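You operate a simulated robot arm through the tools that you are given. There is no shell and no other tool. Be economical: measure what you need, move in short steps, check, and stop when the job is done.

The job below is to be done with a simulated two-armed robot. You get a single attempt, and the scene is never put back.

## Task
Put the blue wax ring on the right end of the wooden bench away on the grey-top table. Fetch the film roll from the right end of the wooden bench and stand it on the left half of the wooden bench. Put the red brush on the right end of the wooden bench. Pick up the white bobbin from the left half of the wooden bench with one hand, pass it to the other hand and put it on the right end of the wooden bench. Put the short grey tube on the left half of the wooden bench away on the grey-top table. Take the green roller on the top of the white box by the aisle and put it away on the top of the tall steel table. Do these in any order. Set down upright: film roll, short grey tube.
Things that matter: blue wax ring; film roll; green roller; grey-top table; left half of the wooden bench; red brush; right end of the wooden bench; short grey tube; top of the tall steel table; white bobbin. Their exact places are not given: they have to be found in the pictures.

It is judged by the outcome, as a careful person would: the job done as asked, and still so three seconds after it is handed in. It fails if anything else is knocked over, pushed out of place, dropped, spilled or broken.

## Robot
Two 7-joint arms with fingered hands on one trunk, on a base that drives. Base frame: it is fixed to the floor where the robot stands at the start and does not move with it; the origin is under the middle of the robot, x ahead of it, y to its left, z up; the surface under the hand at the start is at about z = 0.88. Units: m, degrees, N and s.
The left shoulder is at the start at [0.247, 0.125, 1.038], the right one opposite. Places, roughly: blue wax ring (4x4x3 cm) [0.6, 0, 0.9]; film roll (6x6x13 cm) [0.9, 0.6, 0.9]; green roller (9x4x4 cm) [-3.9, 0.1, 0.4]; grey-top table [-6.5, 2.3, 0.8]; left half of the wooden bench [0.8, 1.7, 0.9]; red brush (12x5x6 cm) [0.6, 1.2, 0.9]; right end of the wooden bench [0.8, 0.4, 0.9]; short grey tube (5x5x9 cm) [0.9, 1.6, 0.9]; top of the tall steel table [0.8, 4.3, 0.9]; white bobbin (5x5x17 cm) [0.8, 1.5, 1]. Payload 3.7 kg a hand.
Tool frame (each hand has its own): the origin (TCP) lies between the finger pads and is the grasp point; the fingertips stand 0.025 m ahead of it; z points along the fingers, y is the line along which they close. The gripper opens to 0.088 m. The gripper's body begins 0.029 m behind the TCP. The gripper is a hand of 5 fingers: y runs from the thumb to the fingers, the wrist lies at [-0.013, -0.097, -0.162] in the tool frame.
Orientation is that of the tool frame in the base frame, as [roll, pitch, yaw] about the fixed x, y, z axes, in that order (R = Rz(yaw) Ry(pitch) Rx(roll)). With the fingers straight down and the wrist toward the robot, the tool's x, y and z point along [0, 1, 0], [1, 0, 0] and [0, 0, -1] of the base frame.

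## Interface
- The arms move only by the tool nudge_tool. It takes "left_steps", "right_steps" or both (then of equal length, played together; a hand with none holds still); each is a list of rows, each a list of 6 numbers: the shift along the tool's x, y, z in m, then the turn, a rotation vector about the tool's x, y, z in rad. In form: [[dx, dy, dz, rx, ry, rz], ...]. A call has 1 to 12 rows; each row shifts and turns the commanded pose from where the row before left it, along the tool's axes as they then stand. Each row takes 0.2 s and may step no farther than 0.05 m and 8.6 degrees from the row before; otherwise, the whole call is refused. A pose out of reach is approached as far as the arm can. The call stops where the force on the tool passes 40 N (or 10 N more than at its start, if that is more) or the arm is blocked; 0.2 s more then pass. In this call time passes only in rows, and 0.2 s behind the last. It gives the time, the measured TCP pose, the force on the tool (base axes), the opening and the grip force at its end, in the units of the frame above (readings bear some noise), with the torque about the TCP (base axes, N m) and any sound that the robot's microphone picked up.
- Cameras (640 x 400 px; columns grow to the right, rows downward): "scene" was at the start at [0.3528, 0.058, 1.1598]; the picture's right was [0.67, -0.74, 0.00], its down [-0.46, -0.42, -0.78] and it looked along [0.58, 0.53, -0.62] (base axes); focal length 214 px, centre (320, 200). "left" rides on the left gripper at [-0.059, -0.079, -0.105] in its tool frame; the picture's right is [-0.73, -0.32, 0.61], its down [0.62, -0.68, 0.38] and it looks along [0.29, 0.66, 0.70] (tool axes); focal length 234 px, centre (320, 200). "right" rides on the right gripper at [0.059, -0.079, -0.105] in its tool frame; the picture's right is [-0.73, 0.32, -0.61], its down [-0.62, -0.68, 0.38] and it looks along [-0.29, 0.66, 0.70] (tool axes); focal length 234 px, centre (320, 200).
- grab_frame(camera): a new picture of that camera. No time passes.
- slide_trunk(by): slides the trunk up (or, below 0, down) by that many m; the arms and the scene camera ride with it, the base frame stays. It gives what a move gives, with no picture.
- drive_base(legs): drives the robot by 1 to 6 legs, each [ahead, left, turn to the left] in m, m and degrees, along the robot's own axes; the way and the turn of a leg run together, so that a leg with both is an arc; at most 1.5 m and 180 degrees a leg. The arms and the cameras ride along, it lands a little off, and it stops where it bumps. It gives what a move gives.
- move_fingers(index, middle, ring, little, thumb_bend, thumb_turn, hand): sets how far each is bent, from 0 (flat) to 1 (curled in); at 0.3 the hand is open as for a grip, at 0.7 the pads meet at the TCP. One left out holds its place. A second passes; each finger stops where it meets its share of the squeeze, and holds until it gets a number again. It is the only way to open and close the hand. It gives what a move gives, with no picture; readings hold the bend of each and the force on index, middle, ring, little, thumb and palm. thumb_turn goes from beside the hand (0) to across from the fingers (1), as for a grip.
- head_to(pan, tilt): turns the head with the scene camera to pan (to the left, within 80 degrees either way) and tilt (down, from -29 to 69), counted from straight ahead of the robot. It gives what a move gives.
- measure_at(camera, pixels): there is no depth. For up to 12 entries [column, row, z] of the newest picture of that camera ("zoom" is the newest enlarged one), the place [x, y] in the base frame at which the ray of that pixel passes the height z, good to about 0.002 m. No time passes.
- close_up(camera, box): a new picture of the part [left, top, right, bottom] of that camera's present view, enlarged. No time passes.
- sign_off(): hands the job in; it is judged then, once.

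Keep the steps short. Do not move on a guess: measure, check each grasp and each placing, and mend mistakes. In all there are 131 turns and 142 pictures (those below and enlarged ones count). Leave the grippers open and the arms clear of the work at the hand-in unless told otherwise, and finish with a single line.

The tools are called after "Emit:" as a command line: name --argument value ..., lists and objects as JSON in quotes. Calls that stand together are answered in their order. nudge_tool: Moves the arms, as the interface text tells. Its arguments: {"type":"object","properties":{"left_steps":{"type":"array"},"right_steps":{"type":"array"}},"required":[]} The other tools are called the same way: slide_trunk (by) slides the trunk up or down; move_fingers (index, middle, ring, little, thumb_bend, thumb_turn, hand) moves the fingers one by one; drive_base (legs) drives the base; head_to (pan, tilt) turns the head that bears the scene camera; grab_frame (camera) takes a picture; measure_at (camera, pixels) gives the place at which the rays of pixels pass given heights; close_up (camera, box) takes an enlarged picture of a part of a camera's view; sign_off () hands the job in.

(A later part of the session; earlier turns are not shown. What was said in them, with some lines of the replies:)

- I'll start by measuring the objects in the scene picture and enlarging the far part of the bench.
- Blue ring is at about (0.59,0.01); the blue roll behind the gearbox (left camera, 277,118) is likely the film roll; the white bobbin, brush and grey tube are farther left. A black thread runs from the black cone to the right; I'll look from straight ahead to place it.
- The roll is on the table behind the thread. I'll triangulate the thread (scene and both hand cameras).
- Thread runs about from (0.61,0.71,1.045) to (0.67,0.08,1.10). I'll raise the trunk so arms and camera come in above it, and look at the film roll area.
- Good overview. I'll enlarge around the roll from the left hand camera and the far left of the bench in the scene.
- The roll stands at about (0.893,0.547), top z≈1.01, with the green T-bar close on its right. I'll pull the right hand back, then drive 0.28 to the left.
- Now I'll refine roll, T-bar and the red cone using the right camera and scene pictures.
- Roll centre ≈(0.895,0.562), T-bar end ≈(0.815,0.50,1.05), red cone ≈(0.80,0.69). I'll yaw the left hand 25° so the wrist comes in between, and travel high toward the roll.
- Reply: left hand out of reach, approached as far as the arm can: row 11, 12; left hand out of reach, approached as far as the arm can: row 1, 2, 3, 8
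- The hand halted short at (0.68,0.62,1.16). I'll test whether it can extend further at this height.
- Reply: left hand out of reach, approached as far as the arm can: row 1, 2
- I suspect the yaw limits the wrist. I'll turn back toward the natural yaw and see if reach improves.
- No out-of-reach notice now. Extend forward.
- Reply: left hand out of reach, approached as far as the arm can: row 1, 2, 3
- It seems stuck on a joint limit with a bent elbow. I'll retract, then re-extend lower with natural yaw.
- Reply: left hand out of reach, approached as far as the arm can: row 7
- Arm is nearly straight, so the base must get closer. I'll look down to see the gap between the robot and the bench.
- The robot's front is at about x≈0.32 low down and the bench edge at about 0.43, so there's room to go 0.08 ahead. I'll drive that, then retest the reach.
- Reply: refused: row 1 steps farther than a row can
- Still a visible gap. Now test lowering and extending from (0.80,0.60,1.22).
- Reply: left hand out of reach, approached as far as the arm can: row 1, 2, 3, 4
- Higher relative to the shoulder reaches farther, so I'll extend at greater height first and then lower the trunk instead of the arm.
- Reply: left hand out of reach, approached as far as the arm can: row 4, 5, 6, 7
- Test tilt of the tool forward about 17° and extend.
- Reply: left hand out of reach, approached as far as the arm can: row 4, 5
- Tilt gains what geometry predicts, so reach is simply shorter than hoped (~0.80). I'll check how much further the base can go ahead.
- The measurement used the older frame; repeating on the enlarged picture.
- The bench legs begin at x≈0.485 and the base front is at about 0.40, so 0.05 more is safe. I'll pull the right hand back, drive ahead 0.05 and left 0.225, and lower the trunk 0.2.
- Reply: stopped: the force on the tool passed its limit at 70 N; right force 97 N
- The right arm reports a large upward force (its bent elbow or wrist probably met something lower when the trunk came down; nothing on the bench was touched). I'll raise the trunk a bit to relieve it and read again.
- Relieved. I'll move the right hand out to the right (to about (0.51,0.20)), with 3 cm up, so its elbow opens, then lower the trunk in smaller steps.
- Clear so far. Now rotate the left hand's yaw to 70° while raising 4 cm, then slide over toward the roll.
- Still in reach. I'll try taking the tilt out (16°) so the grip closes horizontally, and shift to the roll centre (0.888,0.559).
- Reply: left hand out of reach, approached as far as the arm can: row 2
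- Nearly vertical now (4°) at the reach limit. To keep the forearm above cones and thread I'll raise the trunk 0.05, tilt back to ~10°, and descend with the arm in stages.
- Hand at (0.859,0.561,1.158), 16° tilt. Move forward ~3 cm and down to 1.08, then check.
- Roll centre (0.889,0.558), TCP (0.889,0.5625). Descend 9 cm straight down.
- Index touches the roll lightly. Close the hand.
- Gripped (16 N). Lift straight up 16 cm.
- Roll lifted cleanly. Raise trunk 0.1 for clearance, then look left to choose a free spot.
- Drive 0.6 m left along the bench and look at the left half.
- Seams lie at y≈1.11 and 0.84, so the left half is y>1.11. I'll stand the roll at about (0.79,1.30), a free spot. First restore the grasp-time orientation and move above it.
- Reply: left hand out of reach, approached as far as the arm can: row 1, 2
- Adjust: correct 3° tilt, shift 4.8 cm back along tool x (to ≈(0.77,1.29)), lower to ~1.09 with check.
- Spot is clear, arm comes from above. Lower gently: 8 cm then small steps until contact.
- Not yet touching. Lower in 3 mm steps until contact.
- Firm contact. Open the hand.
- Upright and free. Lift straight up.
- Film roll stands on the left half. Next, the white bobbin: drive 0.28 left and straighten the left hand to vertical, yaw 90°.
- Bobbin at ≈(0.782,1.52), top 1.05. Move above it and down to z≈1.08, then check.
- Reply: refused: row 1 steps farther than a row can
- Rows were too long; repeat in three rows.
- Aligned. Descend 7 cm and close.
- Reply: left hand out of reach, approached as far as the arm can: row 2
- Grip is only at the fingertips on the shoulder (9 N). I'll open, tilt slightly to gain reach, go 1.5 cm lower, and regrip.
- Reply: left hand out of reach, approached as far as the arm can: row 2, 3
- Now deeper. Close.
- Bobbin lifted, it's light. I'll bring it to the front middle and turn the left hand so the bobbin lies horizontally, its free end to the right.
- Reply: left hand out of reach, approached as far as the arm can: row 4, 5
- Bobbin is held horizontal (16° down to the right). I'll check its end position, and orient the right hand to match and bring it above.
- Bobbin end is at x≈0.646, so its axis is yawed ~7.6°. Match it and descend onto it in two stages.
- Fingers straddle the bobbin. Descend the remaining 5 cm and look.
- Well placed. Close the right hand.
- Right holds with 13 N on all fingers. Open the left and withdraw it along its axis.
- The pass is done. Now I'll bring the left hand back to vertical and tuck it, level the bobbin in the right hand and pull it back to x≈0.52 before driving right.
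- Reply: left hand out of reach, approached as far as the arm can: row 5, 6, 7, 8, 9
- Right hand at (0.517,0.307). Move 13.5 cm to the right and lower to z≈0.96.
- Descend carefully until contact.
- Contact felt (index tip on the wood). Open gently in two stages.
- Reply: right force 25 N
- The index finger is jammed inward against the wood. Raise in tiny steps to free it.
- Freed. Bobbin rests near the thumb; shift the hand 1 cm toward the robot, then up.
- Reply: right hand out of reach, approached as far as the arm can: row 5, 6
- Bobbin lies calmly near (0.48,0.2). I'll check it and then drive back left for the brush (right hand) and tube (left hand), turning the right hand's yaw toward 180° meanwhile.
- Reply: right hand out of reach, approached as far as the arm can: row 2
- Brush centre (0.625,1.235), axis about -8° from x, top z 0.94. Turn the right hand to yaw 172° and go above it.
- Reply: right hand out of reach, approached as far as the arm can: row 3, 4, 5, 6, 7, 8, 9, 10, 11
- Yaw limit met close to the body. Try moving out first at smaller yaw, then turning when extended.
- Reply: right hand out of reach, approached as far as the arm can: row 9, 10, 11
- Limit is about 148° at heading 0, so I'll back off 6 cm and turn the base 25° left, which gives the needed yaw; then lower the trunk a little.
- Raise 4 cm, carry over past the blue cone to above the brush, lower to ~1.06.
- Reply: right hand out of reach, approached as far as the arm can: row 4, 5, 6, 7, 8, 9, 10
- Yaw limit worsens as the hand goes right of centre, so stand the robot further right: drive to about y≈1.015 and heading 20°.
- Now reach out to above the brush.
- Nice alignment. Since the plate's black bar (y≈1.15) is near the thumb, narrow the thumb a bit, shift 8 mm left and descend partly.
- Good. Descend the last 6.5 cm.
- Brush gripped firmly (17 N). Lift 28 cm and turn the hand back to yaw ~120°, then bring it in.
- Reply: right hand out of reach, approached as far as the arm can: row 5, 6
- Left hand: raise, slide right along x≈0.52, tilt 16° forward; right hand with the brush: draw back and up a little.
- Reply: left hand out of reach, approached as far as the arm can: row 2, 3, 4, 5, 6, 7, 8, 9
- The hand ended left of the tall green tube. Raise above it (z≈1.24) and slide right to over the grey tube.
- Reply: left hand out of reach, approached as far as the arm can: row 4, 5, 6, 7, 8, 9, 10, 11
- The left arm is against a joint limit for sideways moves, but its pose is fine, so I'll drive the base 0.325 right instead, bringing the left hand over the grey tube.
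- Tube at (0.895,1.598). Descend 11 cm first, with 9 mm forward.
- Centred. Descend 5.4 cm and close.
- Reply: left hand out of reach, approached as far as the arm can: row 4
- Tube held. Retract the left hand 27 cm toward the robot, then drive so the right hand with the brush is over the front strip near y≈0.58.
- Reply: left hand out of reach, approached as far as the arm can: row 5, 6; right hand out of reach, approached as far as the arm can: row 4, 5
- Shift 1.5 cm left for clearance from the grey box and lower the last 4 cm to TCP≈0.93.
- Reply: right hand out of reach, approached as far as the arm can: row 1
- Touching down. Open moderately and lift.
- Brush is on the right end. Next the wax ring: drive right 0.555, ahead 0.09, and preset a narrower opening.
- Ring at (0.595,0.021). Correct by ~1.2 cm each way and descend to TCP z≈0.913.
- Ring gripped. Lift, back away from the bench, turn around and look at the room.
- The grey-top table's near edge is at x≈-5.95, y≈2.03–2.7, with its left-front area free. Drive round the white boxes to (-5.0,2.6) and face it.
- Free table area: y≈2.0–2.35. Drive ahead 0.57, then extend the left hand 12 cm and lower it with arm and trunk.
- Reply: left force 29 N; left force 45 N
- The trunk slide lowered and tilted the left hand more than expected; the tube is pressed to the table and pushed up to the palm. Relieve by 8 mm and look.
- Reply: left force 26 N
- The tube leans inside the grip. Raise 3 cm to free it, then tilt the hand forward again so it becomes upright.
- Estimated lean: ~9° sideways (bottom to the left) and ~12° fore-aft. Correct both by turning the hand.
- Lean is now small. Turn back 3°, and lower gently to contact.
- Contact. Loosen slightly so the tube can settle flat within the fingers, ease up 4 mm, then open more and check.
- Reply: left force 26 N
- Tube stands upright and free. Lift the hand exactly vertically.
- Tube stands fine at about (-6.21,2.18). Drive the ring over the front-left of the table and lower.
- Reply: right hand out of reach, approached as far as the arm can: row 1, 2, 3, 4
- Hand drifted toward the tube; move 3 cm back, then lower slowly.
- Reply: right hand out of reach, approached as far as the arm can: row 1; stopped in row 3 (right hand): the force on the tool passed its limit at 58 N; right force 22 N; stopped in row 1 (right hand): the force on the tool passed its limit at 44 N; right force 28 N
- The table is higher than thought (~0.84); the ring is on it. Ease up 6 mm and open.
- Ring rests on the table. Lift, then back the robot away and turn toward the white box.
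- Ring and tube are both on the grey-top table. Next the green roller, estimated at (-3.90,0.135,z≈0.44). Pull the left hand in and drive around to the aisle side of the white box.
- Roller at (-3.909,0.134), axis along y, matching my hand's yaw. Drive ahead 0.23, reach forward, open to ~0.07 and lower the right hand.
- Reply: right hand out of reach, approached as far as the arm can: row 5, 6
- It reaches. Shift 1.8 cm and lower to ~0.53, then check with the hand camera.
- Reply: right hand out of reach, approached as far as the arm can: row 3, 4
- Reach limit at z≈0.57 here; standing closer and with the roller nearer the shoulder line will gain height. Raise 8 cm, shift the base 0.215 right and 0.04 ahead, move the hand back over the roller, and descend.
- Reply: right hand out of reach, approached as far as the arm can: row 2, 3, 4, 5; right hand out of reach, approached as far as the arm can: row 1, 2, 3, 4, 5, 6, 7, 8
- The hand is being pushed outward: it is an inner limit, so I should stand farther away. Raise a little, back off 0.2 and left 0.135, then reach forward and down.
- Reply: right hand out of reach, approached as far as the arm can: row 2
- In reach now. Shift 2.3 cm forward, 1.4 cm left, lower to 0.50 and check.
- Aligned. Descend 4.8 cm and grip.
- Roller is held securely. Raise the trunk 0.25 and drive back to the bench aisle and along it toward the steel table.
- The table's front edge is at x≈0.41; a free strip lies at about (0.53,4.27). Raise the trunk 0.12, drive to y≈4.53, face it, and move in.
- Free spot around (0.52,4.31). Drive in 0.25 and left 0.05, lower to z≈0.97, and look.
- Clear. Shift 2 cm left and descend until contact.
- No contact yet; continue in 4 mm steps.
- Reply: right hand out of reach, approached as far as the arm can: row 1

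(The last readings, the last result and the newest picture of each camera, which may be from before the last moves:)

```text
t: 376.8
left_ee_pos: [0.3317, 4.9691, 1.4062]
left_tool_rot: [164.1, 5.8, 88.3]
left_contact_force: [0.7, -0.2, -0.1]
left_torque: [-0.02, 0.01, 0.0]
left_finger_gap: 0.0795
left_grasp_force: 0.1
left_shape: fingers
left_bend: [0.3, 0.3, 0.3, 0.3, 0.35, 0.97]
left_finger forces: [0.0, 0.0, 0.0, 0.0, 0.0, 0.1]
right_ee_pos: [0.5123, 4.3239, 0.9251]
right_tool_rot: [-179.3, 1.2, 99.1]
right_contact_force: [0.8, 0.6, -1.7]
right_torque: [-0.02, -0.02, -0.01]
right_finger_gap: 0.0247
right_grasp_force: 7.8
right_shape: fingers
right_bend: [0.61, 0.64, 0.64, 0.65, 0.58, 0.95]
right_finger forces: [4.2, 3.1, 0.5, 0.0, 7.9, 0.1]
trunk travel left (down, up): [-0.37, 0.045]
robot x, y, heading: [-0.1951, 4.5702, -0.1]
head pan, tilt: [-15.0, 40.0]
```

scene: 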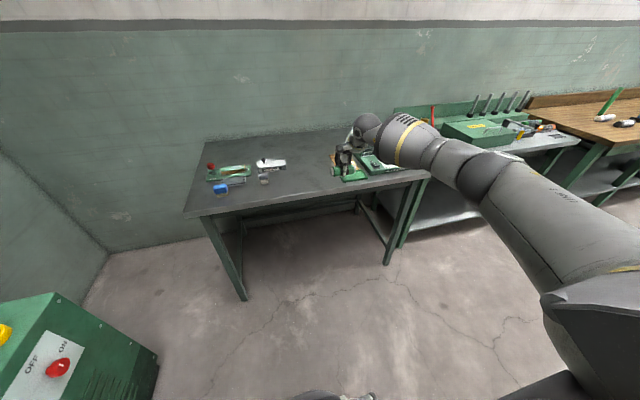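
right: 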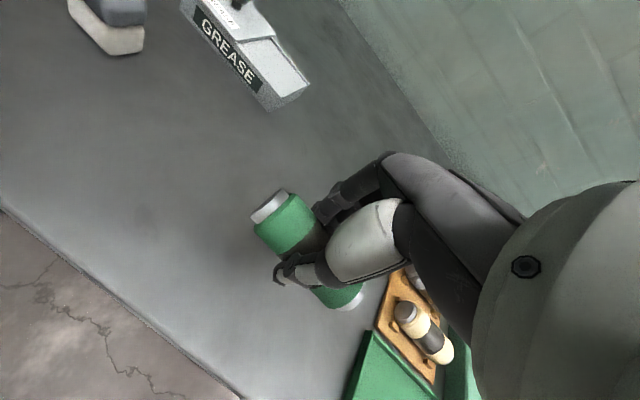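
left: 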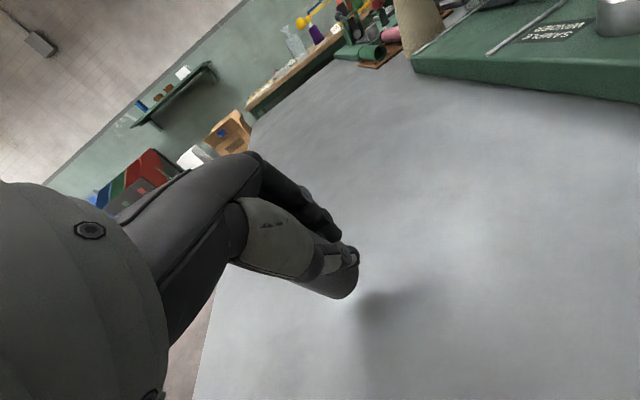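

Arm's reach ends here; use the trunk for the last centimetres, in small steps.

Emit:
slide_trunk --by -0.008

Emit:
slide_trunk --by -0.006

Emit:
close_up --camera "scene" --box '[270, 130, 430, 230]'

```text
t: 377.4
left_ee_pos: [0.3313, 4.9688, 1.3982]
left_tool_rot: [164.1, 5.7, 88.3]
left_contact_force: [0.5, -0.9, -1.1]
left_torque: [-0.01, -0.02, 0.0]
left_finger_gap: 0.0794
left_grasp_force: 0.0
left_shape: fingers
left_bend: [0.3, 0.3, 0.3, 0.3, 0.35, 0.97]
left_finger forces: [0.0, 0.0, 0.0, 0.0, 0.0, 0.0]
right_ee_pos: [0.5133, 4.325, 0.9182]
right_tool_rot: [-179.1, 1.0, 99.2]
right_contact_force: [0.5, -0.3, -1.9]
right_torque: [0.03, 0.02, -0.01]
right_finger_gap: 0.0241
right_grasp_force: 7.9
right_shape: fingers
right_bend: [0.61, 0.64, 0.64, 0.65, 0.58, 0.95]
right_finger forces: [4.2, 3.1, 0.6, 0.0, 7.9, 0.0]
trunk travel left (down, up): [-0.362, 0.053]
robot x, y, heading: [-0.1945, 4.5653, -0.1]
head pan, tilt: [-15.0, 40.0]
```

```text
t: 377.9
left_ee_pos: [0.3317, 4.9695, 1.3924]
left_tool_rot: [164.0, 5.8, 88.3]
left_contact_force: [0.9, 0.1, -0.9]
left_torque: [-0.01, -0.01, 0.04]
left_finger_gap: 0.0794
left_grasp_force: 0.1
left_shape: fingers
left_bend: [0.3, 0.3, 0.3, 0.3, 0.35, 0.97]
left_finger forces: [0.0, 0.0, 0.0, 0.0, 0.0, 0.0]
right_ee_pos: [0.5136, 4.3244, 0.9125]
right_tool_rot: [-179.2, 1.1, 99.1]
right_contact_force: [-0.3, 0.7, 2.7]
right_torque: [0.0, 0.02, 0.02]
right_finger_gap: 0.0243
right_grasp_force: 8.3
right_shape: fingers
right_bend: [0.61, 0.64, 0.64, 0.65, 0.58, 0.95]
right_finger forces: [4.5, 3.1, 0.7, 0.0, 8.8, 0.0]
trunk travel left (down, up): [-0.356, 0.06]
robot x, y, heading: [-0.194, 4.572, 0.3]
head pan, tilt: [-15.0, 40.0]
```

```text
4.00 times, centred on (350, 180) of scene
```

zoom: 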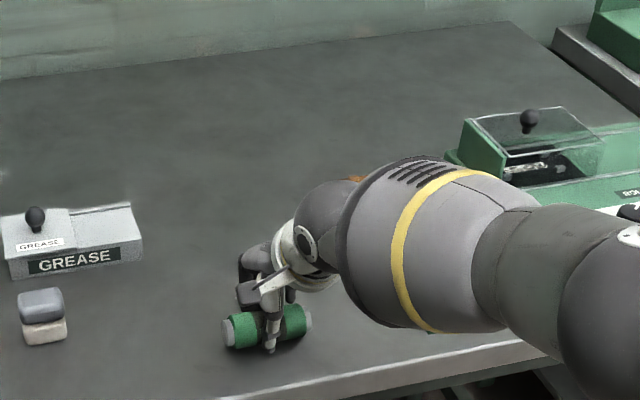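

The force flipped upward: the roller is on the table. Open in two stages and lift off.

Emit:
move_fingers --hand "right" --index 0.53 --middle 0.53 --ring 0.53 --little 0.53 --thumb_bend 0.51

Emit:
move_fingers --hand "right" --index 0.38 --middle 0.38 --ring 0.38 --little 0.38 --thumb_bend 0.38

Emit:
nudge_tool --right_steps '[[0, 0, -0.015, 0, 0, 0], [0, 0, -0.025, 0, 0, 0], [0, 0, -0.045, 0, 0, 0], [0, 0, -0.045, 0, 0, 0], [0, 0, -0.045, 0, 0, 0]]'

Emit:
grab_frame --camera "right"

```text
t: 378.9
left_ee_pos: [0.3313, 4.9698, 1.3931]
left_tool_rot: [164.2, 5.8, 88.3]
left_contact_force: [-0.4, -0.1, 0.2]
left_torque: [-0.01, 0.01, 0.0]
left_finger_gap: 0.0794
left_grasp_force: 0.1
left_shape: fingers
left_bend: [0.3, 0.3, 0.3, 0.3, 0.35, 0.97]
left_finger forces: [0.1, 0.0, 0.0, 0.1, 0.0, 0.1]
right_ee_pos: [0.512, 4.3244, 0.9115]
right_tool_rot: [-179.1, 1.1, 99.2]
right_contact_force: [0.0, 0.8, -0.1]
right_torque: [0.0, 0.01, 0.0]
right_finger_gap: 0.0368
right_grasp_force: 0.0
right_shape: fingers
right_bend: [0.53, 0.53, 0.53, 0.53, 0.51, 0.97]
right_finger forces: [0.0, 0.1, 0.0, 0.0, 0.1, 0.0]
trunk travel left (down, up): [-0.356, 0.06]
robot x, y, heading: [-0.1972, 4.5675, -0.3]
head pan, tilt: [-15.0, 40.0]
```

```text
t: 379.9
left_ee_pos: [0.3318, 4.968, 1.3937]
left_tool_rot: [164.1, 5.7, 88.2]
left_contact_force: [-0.2, 0.8, -0.6]
left_torque: [-0.01, 0.01, 0.0]
left_finger_gap: 0.0794
left_grasp_force: 0.1
left_shape: fingers
left_bend: [0.3, 0.3, 0.3, 0.3, 0.35, 0.97]
left_finger forces: [0.0, 0.1, 0.0, 0.1, 0.0, 0.0]
right_ee_pos: [0.5123, 4.3243, 0.911]
right_tool_rot: [-179.1, 1.1, 99.3]
right_contact_force: [0.4, -0.4, 0.4]
right_torque: [0.05, 0.0, -0.02]
right_finger_gap: 0.0672
right_grasp_force: 0.1
right_shape: fingers
right_bend: [0.38, 0.38, 0.38, 0.38, 0.38, 0.97]
right_finger forces: [0.0, 0.0, 0.0, 0.0, 0.1, 0.1]
trunk travel left (down, up): [-0.356, 0.06]
robot x, y, heading: [-0.1968, 4.5678, -0.0]
head pan, tilt: [-15.0, 40.0]
```

```text
t: 381.1
left_ee_pos: [0.3312, 4.9696, 1.3931]
left_tool_rot: [164.1, 5.7, 88.2]
left_contact_force: [-0.3, -0.3, 0.4]
left_torque: [-0.03, -0.02, 0.01]
left_finger_gap: 0.0792
left_grasp_force: 0.1
left_shape: fingers
left_bend: [0.3, 0.3, 0.3, 0.3, 0.35, 0.97]
left_finger forces: [0.0, 0.0, 0.1, 0.1, 0.0, 0.0]
right_ee_pos: [0.5154, 4.3276, 1.0859]
right_tool_rot: [-179.2, 1.1, 99.2]
right_contact_force: [0.0, 0.1, -0.2]
right_torque: [0.0, 0.02, -0.01]
right_finger_gap: 0.0674
right_grasp_force: 0.0
right_shape: fingers
right_bend: [0.38, 0.38, 0.38, 0.38, 0.38, 0.97]
right_finger forces: [0.0, 0.1, 0.0, 0.0, 0.1, 0.0]
trunk travel left (down, up): [-0.356, 0.06]
robot x, y, heading: [-0.1952, 4.5726, -0.2]
head pan, tilt: [-15.0, 40.0]
```

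```text
1 pictures are left
```

right: 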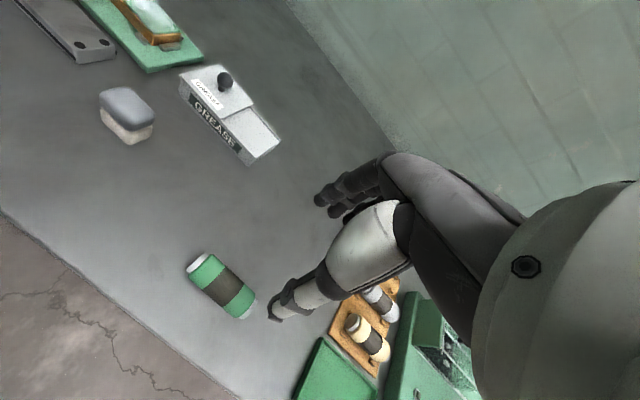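

The roller rests on the steel table, clear of the edge and the other things. Back the robot away and hand in.

Emit:
drive_base --legs '[[-0.4, 0, 0]]'

Emit:
sign_off

```text
t: 383.6
left_ee_pos: [-0.0712, 4.9679, 1.3921]
left_tool_rot: [164.0, 5.9, 88.1]
left_contact_force: [-0.5, 0.5, 0.1]
left_torque: [0.03, 0.04, 0.03]
left_finger_gap: 0.0794
left_grasp_force: 0.0
left_shape: fingers
left_bend: [0.3, 0.3, 0.3, 0.3, 0.35, 0.97]
left_finger forces: [0.0, 0.1, 0.0, 0.0, 0.0, 0.1]
right_ee_pos: [0.112, 4.3263, 1.0844]
right_tool_rot: [-179.1, 1.1, 99.0]
right_contact_force: [-0.1, -0.1, 0.0]
right_torque: [-0.03, -0.02, -0.01]
right_finger_gap: 0.0673
right_grasp_force: 0.0
right_shape: fingers
right_bend: [0.38, 0.38, 0.38, 0.38, 0.38, 0.97]
right_finger forces: [0.0, 0.0, 0.0, 0.0, 0.1, 0.1]
trunk travel left (down, up): [-0.356, 0.06]
robot x, y, heading: [-0.5983, 4.5695, 0.1]
head pan, tilt: [-15.0, 40.0]
```

```text
The job is handed in.
```

All six things are where you asked, the film roll and grey tube are upright, the bobbin (passed from left hand to right) lies on its side, and the job is handed in.
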